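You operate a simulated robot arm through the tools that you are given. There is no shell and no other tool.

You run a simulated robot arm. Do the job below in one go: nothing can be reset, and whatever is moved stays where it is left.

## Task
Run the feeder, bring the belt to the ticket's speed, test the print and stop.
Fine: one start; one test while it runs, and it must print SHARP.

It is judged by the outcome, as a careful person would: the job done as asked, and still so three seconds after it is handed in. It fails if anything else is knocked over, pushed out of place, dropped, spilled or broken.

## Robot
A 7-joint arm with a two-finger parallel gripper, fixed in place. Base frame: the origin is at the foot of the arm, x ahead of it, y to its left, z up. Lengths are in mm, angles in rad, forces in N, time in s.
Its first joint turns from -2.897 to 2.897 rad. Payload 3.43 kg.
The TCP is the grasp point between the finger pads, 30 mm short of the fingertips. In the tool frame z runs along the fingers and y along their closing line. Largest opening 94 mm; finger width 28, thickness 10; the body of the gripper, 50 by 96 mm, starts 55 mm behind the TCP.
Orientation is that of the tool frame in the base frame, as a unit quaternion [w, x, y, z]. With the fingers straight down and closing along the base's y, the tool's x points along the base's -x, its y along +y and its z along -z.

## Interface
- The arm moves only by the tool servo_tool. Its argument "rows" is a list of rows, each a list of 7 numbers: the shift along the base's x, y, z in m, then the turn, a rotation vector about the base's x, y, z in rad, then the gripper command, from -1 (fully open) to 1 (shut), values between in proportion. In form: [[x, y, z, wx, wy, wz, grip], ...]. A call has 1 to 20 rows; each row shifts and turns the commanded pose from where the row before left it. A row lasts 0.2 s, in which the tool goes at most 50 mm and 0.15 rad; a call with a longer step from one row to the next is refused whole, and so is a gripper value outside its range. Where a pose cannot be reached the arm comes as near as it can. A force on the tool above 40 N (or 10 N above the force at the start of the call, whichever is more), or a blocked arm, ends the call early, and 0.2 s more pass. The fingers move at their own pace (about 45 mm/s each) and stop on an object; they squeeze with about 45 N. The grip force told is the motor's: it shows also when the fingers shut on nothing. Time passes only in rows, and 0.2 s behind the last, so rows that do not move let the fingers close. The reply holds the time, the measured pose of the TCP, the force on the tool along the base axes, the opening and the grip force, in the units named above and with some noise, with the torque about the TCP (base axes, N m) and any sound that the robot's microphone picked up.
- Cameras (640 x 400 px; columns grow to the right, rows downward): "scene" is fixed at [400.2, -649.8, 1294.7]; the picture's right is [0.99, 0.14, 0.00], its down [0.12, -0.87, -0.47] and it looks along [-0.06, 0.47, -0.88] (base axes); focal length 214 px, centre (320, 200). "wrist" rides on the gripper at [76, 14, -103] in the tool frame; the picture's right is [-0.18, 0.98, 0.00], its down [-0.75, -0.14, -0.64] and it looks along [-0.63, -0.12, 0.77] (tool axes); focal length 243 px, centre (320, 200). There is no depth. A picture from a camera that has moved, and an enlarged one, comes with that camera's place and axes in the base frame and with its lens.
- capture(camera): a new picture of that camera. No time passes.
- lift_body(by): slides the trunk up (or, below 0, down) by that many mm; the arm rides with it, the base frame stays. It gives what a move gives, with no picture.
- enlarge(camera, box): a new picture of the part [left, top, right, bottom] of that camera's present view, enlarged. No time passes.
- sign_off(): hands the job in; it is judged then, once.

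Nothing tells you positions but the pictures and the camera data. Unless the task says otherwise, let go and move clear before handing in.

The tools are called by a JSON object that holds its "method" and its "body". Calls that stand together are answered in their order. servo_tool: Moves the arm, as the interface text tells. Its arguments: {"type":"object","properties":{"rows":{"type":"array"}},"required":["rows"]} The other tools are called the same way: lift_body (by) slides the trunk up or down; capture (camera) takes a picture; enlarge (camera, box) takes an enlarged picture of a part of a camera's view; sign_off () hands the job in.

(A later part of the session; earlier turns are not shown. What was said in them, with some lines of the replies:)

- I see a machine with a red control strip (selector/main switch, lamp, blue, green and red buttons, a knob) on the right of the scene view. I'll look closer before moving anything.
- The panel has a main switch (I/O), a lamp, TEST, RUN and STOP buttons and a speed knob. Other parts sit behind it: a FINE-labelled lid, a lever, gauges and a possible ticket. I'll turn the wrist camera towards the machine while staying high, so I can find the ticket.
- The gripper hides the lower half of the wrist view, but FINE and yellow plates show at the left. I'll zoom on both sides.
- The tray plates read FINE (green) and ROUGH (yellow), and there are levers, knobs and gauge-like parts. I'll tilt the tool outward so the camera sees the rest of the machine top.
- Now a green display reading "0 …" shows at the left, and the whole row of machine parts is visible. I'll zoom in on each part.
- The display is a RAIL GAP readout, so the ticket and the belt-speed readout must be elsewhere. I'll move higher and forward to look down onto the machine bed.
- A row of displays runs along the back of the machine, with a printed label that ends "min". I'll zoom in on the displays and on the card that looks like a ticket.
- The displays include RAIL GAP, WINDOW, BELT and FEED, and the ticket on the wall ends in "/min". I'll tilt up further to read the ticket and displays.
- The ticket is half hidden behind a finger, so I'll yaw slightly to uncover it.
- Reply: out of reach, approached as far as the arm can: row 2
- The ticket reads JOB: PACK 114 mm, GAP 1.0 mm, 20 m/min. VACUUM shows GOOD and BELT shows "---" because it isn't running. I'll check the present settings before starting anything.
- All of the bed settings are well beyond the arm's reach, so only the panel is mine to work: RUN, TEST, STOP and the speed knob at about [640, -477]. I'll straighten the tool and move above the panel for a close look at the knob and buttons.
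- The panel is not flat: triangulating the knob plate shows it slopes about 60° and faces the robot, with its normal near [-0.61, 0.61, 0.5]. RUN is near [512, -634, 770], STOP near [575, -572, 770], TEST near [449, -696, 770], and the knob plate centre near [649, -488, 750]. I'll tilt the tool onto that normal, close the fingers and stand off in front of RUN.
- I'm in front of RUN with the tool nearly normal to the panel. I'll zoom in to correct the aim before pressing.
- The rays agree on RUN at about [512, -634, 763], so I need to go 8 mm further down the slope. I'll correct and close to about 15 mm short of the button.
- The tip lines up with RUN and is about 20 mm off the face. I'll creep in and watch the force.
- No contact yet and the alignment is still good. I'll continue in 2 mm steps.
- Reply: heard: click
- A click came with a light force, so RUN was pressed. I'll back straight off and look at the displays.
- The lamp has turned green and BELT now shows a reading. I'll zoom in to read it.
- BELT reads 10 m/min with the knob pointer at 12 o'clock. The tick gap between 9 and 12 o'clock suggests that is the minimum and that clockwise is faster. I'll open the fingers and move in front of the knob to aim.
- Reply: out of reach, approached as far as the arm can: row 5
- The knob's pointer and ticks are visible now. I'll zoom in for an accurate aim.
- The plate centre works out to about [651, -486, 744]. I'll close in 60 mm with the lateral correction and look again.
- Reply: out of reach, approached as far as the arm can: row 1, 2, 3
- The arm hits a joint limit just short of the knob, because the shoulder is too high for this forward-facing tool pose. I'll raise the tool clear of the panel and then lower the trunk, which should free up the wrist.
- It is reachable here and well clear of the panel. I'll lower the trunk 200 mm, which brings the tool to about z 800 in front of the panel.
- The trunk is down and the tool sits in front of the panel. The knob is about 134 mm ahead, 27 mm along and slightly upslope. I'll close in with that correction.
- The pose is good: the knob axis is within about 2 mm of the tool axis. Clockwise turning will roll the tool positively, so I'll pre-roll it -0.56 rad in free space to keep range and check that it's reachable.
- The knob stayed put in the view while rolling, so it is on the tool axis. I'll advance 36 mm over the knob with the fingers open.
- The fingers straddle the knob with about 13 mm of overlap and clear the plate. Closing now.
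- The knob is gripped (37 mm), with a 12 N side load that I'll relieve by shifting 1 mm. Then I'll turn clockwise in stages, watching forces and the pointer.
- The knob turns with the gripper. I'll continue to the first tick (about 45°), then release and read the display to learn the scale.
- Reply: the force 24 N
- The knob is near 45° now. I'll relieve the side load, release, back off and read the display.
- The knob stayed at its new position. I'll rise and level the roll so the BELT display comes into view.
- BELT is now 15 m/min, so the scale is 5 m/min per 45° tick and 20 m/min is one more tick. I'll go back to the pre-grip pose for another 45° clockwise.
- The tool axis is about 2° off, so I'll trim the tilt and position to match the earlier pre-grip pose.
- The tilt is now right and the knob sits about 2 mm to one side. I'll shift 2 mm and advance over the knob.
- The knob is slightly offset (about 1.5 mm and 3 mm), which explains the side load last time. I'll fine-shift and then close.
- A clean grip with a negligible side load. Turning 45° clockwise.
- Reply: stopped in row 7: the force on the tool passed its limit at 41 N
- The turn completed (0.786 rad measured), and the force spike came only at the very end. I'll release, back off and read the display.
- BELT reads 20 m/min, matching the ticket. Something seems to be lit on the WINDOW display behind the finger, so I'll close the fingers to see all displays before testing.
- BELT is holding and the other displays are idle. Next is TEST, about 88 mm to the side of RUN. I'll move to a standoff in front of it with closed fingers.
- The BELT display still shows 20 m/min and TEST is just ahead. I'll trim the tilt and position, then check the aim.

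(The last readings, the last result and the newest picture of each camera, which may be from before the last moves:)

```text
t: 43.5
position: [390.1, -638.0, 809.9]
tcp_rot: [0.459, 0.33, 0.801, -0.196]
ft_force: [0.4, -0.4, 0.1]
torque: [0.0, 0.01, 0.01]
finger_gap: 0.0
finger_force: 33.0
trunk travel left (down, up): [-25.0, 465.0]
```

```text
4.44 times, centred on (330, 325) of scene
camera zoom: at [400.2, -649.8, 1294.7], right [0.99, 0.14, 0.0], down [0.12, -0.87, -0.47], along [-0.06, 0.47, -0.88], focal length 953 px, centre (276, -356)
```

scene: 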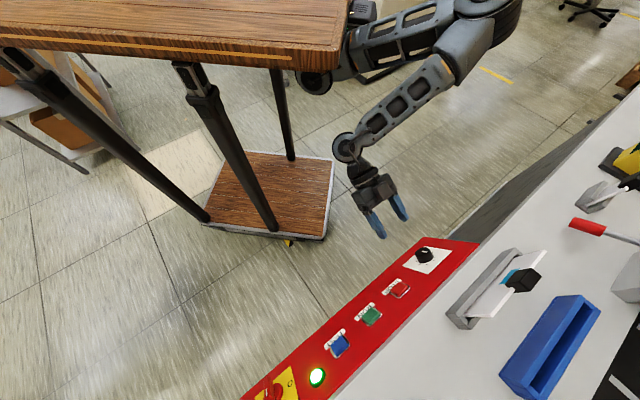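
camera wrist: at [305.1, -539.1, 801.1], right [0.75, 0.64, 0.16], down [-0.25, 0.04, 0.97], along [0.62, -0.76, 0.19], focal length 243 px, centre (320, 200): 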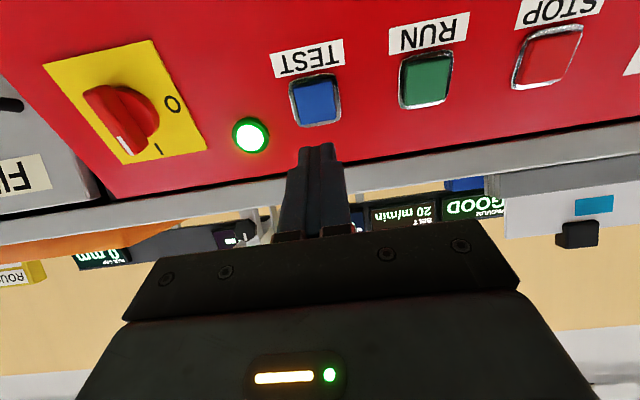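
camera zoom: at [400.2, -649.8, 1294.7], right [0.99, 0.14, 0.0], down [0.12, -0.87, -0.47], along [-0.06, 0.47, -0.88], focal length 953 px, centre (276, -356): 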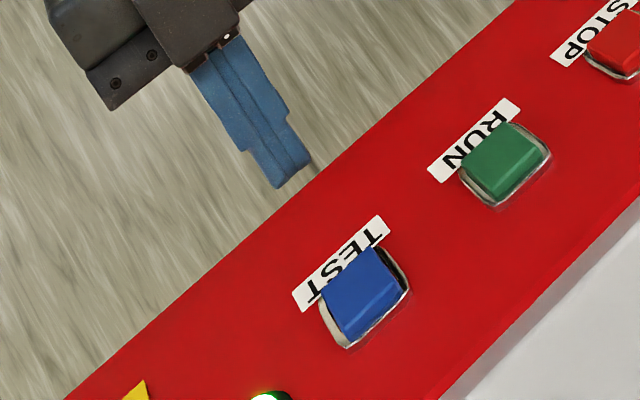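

The aim is good, with about a 2–3 mm sideways correction. I'll close to about 18 mm short.

{"method": "servo_tool", "body": {"rows": [[-0.0021, -0.0014, -0.0008, 0, 0, 0, 1], [0.0152, -0.0154, -0.0125, 0, 0, 0, 1], [0.0152, -0.0154, -0.0125, 0, 0, 0, 1], [0, 0, 0, 0, 0, 0, 1]]}}

{"method": "enlarge", "body": {"camera": "wrist", "box": [220, 30, 420, 175]}}

{"method": "enlarge", "body": {"camera": "scene", "box": [270, 280, 390, 370]}}

```text
t: 44.5
position: [416.7, -670.1, 785.5]
tcp_rot: [0.459, 0.33, 0.801, -0.196]
ft_force: [-0.3, -0.2, 0.0]
torque: [-0.01, 0.0, 0.0]
finger_gap: 0.0
finger_force: 33.2
trunk travel left (down, up): [-25.0, 465.0]
```

```text
2.76 times, centred on (320, 102) of wrist
camera zoom: at [337.9, -569.1, 770.9], right [0.76, 0.63, 0.15], down [-0.22, 0.03, 0.98], along [0.61, -0.78, 0.16], focal length 669 px, centre (320, 469)
```

zoom: 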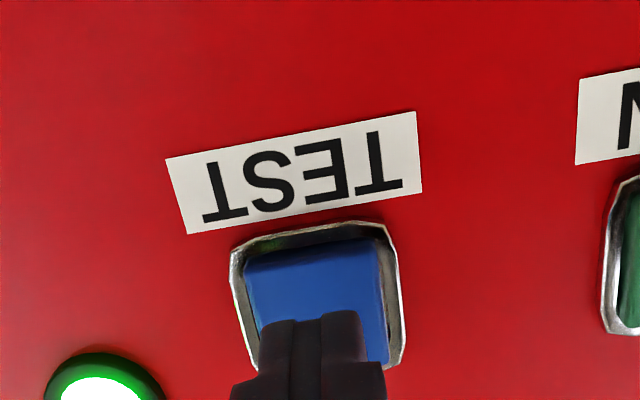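

```text
4.44 times, centred on (330, 325) of scene
camera zoom: at [400.2, -649.8, 1294.7], right [0.99, 0.14, 0.0], down [0.12, -0.87, -0.47], along [-0.06, 0.47, -0.88], focal length 953 px, centre (276, -356)
```

zoom: 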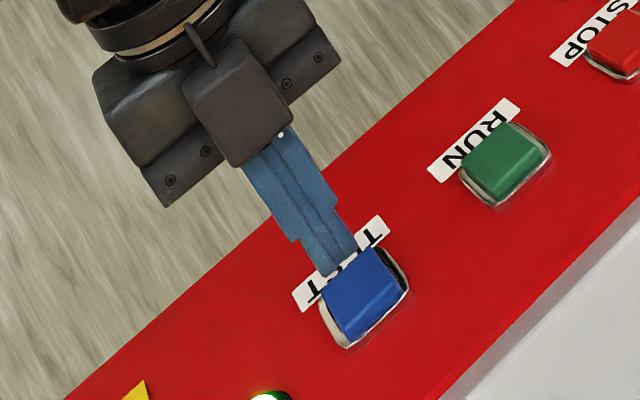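

Well aligned on TEST. Creeping in now.

{"method": "servo_tool", "body": {"rows": [[0.0024, -0.0025, -0.002, 0, 0, 0, 1], [0.0024, -0.0025, -0.002, 0, 0, 0, 1], [0.0024, -0.0025, -0.002, 0, 0, 0, 1], [0.0012, -0.00125, -0.001, 0, 0, 0, 1], [0.0012, -0.00125, -0.001, 0, 0, 0, 1]]}}

{"method": "enlarge", "body": {"camera": "wrist", "box": [220, 30, 420, 175]}}

```text
t: 45.7
position: [426.7, -680.9, 775.6]
tcp_rot: [0.459, 0.33, 0.801, -0.196]
ft_force: [-0.2, -0.7, -1.0]
torque: [-0.03, 0.0, -0.01]
finger_gap: 0.2
finger_force: 32.9
trunk travel left (down, up): [-25.0, 465.0]
```

```text
2.76 times, centred on (320, 102) of wrist
camera zoom: at [348.5, -579.1, 762.4], right [0.76, 0.63, 0.15], down [-0.22, 0.03, 0.98], along [0.61, -0.78, 0.16], focal length 669 px, centre (320, 469)
```

zoom: 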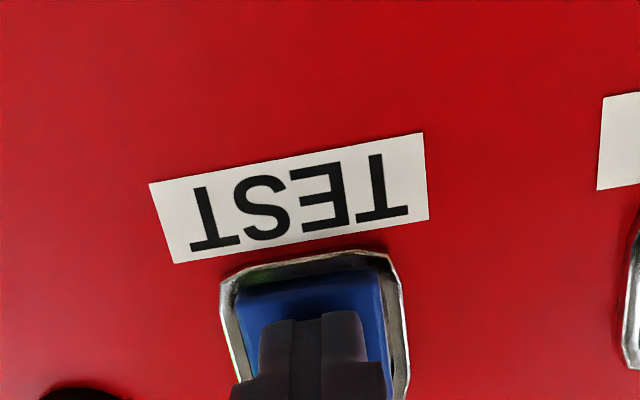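

{"method": "servo_tool", "body": {"rows": [[0.0012, -0.00125, -0.001, 0, 0, 0, 1], [0.0012, -0.00125, -0.001, 0, 0, 0, 1]]}}

```text
t: 46.3
position: [427.7, -680.1, 775.3]
tcp_rot: [0.459, 0.33, 0.801, -0.196]
ft_force: [-1.4, 1.4, 2.0]
torque: [-0.08, -0.05, -0.02]
finger_gap: 0.0
finger_force: 33.0
trunk travel left (down, up): [-25.0, 465.0]
heard: click
```

TEST clicked. I'll back straight off and read the PRINT display.

{"method": "servo_tool", "body": {"rows": [[-0.0061, 0.0062, 0.005, 0, 0, 0, 1], [-0.0182, 0.0185, 0.015, 0, 0, 0, 1], [-0.0182, 0.0185, 0.015, 0, 0, 0, 1], [-0.0182, 0.0185, 0.015, 0, 0, 0, 1], [0, 0, 0, 0, 0, 0, 1]]}}

{"method": "capture", "body": {"camera": "wrist"}}

{"method": "enlarge", "body": {"camera": "wrist", "box": [200, 200, 280, 250]}}

{"method": "enlarge", "body": {"camera": "wrist", "box": [360, 180, 520, 250]}}

```text
t: 47.5
position: [368.4, -617.9, 824.6]
tcp_rot: [0.459, 0.33, 0.802, -0.196]
ft_force: [-0.2, 0.3, 0.1]
torque: [0.03, 0.01, -0.05]
finger_gap: 0.1
finger_force: 33.0
trunk travel left (down, up): [-25.0, 465.0]
```

```text
taken
camera wrist: at [289.3, -517.8, 809.5], right [0.76, 0.63, 0.15], down [-0.22, 0.03, 0.98], along [0.61, -0.78, 0.16], focal length 243 px, centre (320, 200)
```

wrist: 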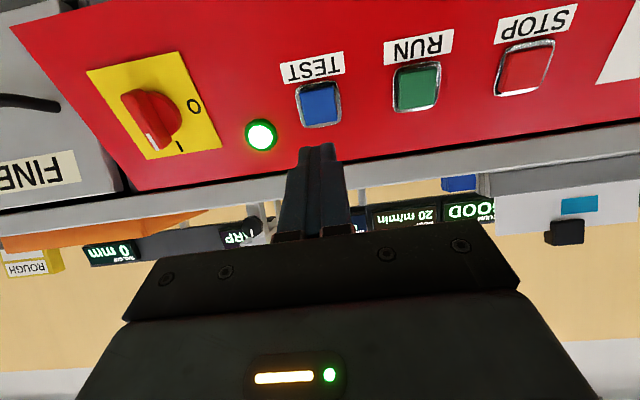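

```text
8.00 times, centred on (240, 225) of wrist
camera zoom: at [289.3, -517.8, 809.5], right [0.76, 0.63, 0.15], down [-0.22, 0.03, 0.98], along [0.61, -0.78, 0.16], focal length 1941 px, centre (960, 0)
```

zoom: 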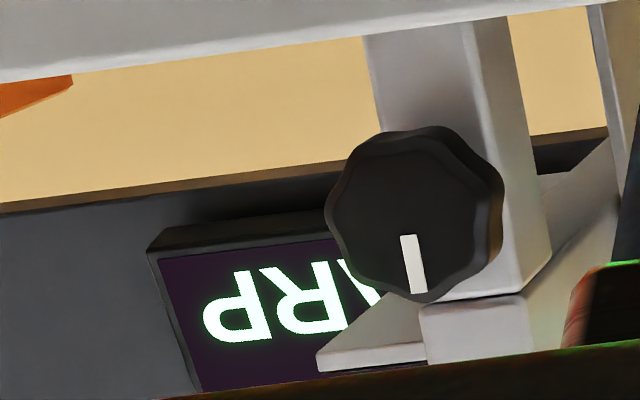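

```text
4.00 times, centred on (440, 215) of wrist
camera zoom: at [289.3, -517.8, 809.5], right [0.76, 0.63, 0.15], down [-0.22, 0.03, 0.98], along [0.61, -0.78, 0.16], focal length 970 px, centre (-160, 140)
```

zoom: 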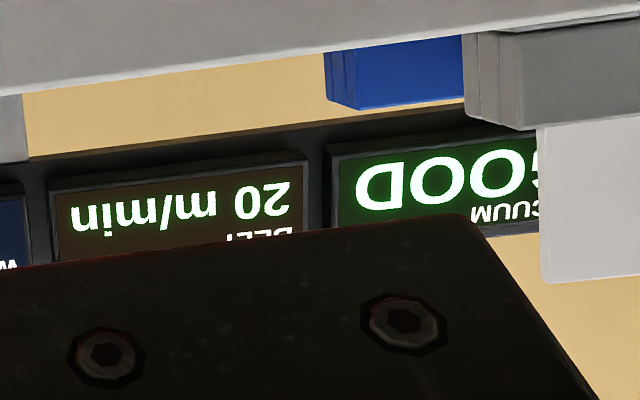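

PRINT ends in "…ARP" (SHARP) and BELT is still 20 m/min. I'll now move to the standoff in front of STOP.

{"method": "servo_tool", "body": {"rows": [[0.0289, 0.021, -0.0027, 0, 0, 0, 1], [0.0289, 0.021, -0.0027, 0, 0, 0, 1], [0.0289, 0.021, -0.0027, 0, 0, 0, 1], [0.0289, 0.021, -0.0027, 0, 0, 0, 1], [0.0289, 0.021, -0.0027, 0, 0, 0, 1], [0, 0, 0, 0, 0, 0, 1], [0, 0, 0, 0, 0, 0, 1]]}}

{"method": "enlarge", "body": {"camera": "wrist", "box": [220, 30, 420, 175]}}

{"method": "capture", "body": {"camera": "wrist"}}

{"method": "enlarge", "body": {"camera": "scene", "box": [330, 230, 450, 320]}}

```text
t: 49.1
position: [515.0, -514.8, 809.6]
tcp_rot: [0.459, 0.33, 0.801, -0.196]
ft_force: [-0.3, 0.3, 0.0]
torque: [0.03, 0.0, -0.01]
finger_gap: 0.0
finger_force: 32.7
trunk travel left (down, up): [-25.0, 465.0]
```

```text
2.76 times, centred on (320, 102) of wrist
camera zoom: at [436.4, -413.3, 795.3], right [0.76, 0.63, 0.15], down [-0.22, 0.03, 0.98], along [0.61, -0.78, 0.16], focal length 669 px, centre (320, 469)
```

zoom: 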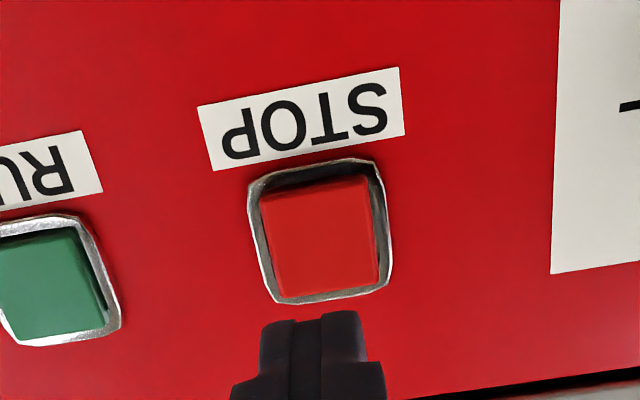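

```text
taken
camera wrist: at [436.4, -413.3, 795.3], right [0.76, 0.63, 0.15], down [-0.22, 0.03, 0.98], along [0.61, -0.78, 0.16], focal length 243 px, centre (320, 200)
```

wrist: 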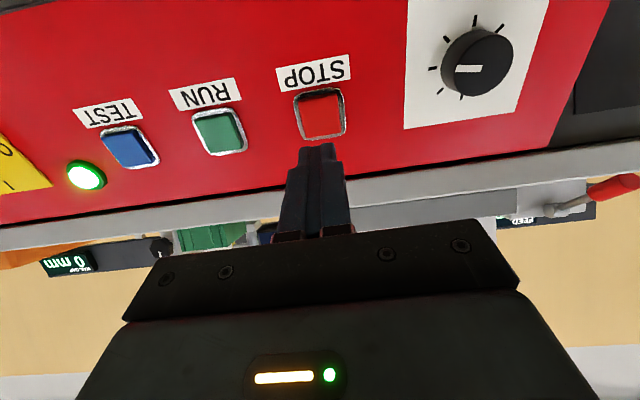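

```text
4.44 times, centred on (390, 275) of scene
camera zoom: at [400.2, -649.8, 1294.7], right [0.99, 0.14, 0.0], down [0.12, -0.87, -0.47], along [-0.06, 0.47, -0.88], focal length 953 px, centre (9, -133)
```

zoom: 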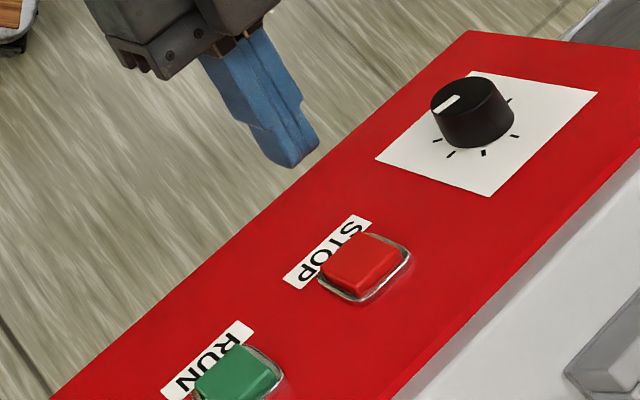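

Aim on STOP is centred. I'll approach and then creep in to press.

{"method": "servo_tool", "body": {"rows": [[0.0152, -0.0154, -0.0125, 0, 0, 0, 1], [0.0152, -0.0154, -0.0125, 0, 0, 0, 1], [0.0024, -0.0025, -0.002, 0, 0, 0, 1], [0.0024, -0.0025, -0.002, 0, 0, 0, 1], [0, 0, 0, 0, 0, 0, 1]]}}

{"method": "enlarge", "body": {"camera": "wrist", "box": [220, 30, 420, 175]}}

{"method": "enlarge", "body": {"camera": "scene", "box": [330, 230, 450, 320]}}

```text
t: 50.3
position: [549.1, -551.8, 782.0]
tcp_rot: [0.459, 0.329, 0.802, -0.196]
ft_force: [0.7, 0.1, -0.7]
torque: [0.01, -0.02, 0.0]
finger_gap: 0.0
finger_force: 32.8
trunk travel left (down, up): [-25.0, 465.0]
```

```text
2.76 times, centred on (320, 102) of wrist
camera zoom: at [470.6, -450.3, 766.9], right [0.76, 0.63, 0.15], down [-0.22, 0.03, 0.98], along [0.61, -0.78, 0.16], focal length 669 px, centre (320, 469)
```

zoom: 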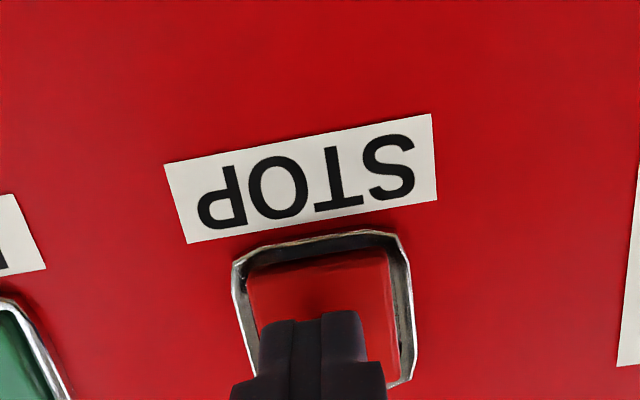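

```text
4.44 times, centred on (390, 275) of scene
camera zoom: at [400.2, -649.8, 1294.7], right [0.99, 0.14, 0.0], down [0.12, -0.87, -0.47], along [-0.06, 0.47, -0.88], focal length 953 px, centre (9, -133)
```

zoom: 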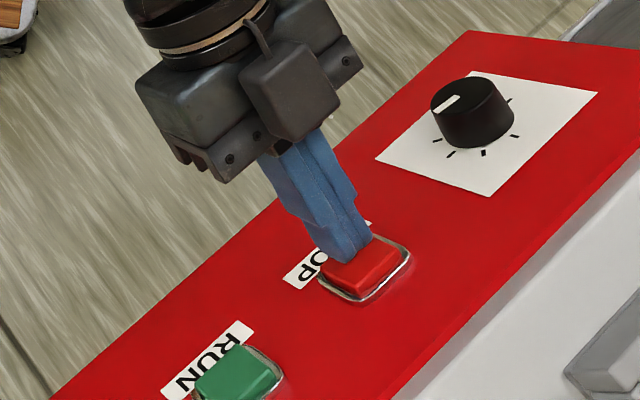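

Still centred on STOP, with about 12 mm to go. Creeping in 2 mm steps.

{"method": "servo_tool", "body": {"rows": [[0.0012, -0.00125, -0.001, 0, 0, 0, 1], [0.0012, -0.00125, -0.001, 0, 0, 0, 1], [0.0012, -0.00125, -0.001, 0, 0, 0, 1], [0.0012, -0.00125, -0.001, 0, 0, 0, 1]]}}

```text
t: 51.3
position: [552.8, -556.6, 777.4]
tcp_rot: [0.459, 0.33, 0.801, -0.197]
ft_force: [-0.9, 0.3, 1.1]
torque: [-0.02, -0.02, -0.01]
finger_gap: 0.1
finger_force: 33.1
trunk travel left (down, up): [-25.0, 465.0]
```

{"method": "servo_tool", "body": {"rows": [[0.0012, -0.00125, -0.001, 0, 0, 0, 1], [0.0012, -0.00125, -0.001, 0, 0, 0, 1]]}}

```text
t: 51.9
position: [555.3, -558.3, 776.6]
tcp_rot: [0.458, 0.33, 0.801, -0.197]
ft_force: [-3.0, 2.9, 4.3]
torque: [-0.07, -0.08, -0.02]
finger_gap: 0.0
finger_force: 33.0
trunk travel left (down, up): [-25.0, 465.0]
heard: click
```

STOP clicked. I'll back off, rise clear of the panel, and check the lamp and displays.

{"method": "servo_tool", "body": {"rows": [[-0.0061, 0.0062, 0.005, 0, 0, 0, 1], [-0.0182, 0.0185, 0.015, 0, 0, 0, 1], [-0.0182, 0.0185, 0.015, 0, 0, 0, 1], [-0.0182, 0.0185, 0.03, 0, 0, 0, 1], [0, 0, 0.045, 0, 0, 0, 1], [0, 0, 0.045, 0, 0, 0, 1], [0, 0, 0.045, 0, 0, 0, 1], [0, 0, 0, 0, 0, 0, 1]]}}

{"method": "capture", "body": {"camera": "wrist"}}

{"method": "capture", "body": {"camera": "scene"}}

```text
t: 53.7
position: [495.2, -498.5, 958.9]
tcp_rot: [0.438, 0.331, 0.812, -0.196]
ft_force: [-0.8, -1.7, 0.1]
torque: [0.02, -0.03, -0.01]
finger_gap: 0.0
finger_force: 33.5
trunk travel left (down, up): [-25.0, 465.0]
```

```text
taken
camera wrist: at [417.5, -398.1, 949.2], right [0.77, 0.62, 0.13], down [-0.17, 0.02, 0.98], along [0.61, -0.78, 0.12], focal length 243 px, centre (320, 200)
```

wrist: 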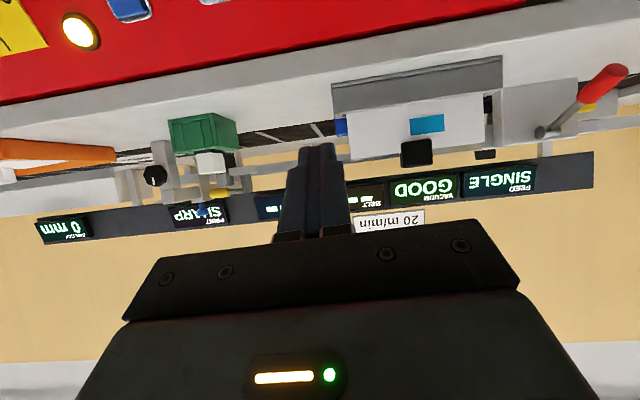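

```text
taken
```

scene: 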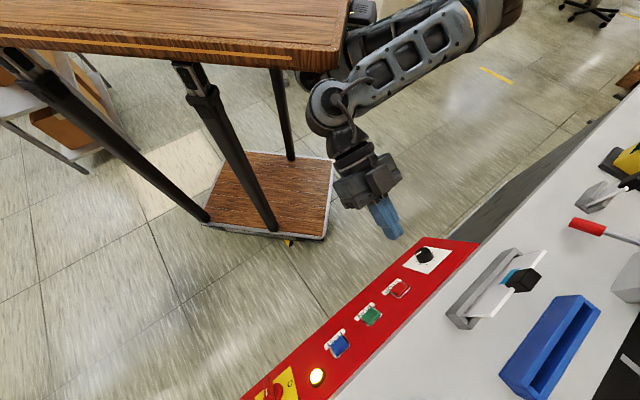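

The lamp is back to amber, BELT shows "---", PRINT shows SHARP and FEED shows SINGLE. One last zoom to confirm before handing in.

{"method": "enlarge", "body": {"camera": "wrist", "box": [140, 180, 280, 250]}}

{"method": "enlarge", "body": {"camera": "wrist", "box": [340, 150, 560, 250]}}

{"method": "enlarge", "body": {"camera": "scene", "box": [240, 220, 480, 400]}}

```text
4.57 times, centred on (210, 215) of wrist
camera zoom: at [417.5, -398.1, 949.2], right [0.77, 0.62, 0.13], down [-0.17, 0.02, 0.98], along [0.61, -0.78, 0.12], focal length 1109 px, centre (823, 131)
```

zoom: 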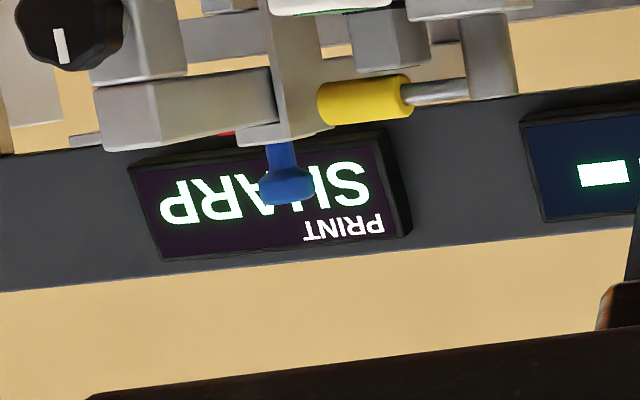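

```text
2.91 times, centred on (450, 200) of wrist
camera zoom: at [417.5, -398.1, 949.2], right [0.77, 0.62, 0.13], down [-0.17, 0.02, 0.98], along [0.61, -0.78, 0.12], focal length 706 px, centre (-58, 200)
```

zoom: 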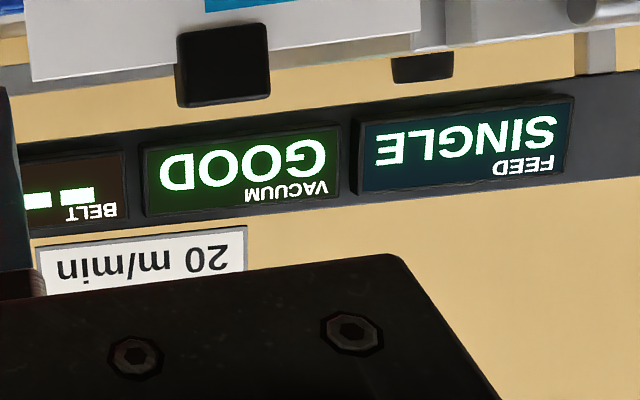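

```text
2.22 times, centred on (360, 310) of scene
camera zoom: at [400.2, -649.8, 1294.7], right [0.99, 0.14, 0.0], down [0.12, -0.87, -0.47], along [-0.06, 0.47, -0.88], focal length 477 px, centre (231, -44)
```

zoom: 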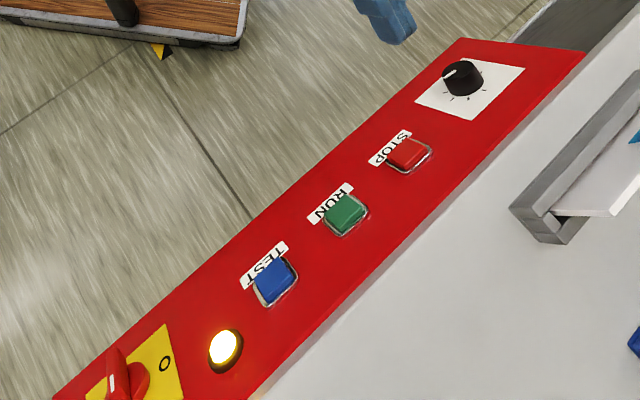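

The machine is stopped: the lamp is amber and BELT is blank. PRINT reads SHARP after one start and one test at 20 m/min. The arm is clear of the panel and nothing else was touched, so I'm handing in.

{"method": "sign_off", "body": {}}

```text
The job is handed in.
```

I ran the feeder, set the belt to the ticket's 20 m/min, tested the print and stopped the machine. The job is handed in.

- **Start:** I pressed RUN once. The lamp turned green and BELT read 10 m/min.
- **Speed:** I turned the speed knob clockwise in two steps until BELT read 20 m/min.
- **Test:** I pressed TEST once while the belt was running at 20 m/min, and PRINT reads SHARP.
- **Stop:** I pressed STOP. The lamp went back to amber and BELT went blank.

After the stop, FEED read SINGLE. The arm is clear of the panel, and it touched only RUN, TEST, STOP and the speed knob. I lowered the trunk by 200 mm to reach the knob and left it there.
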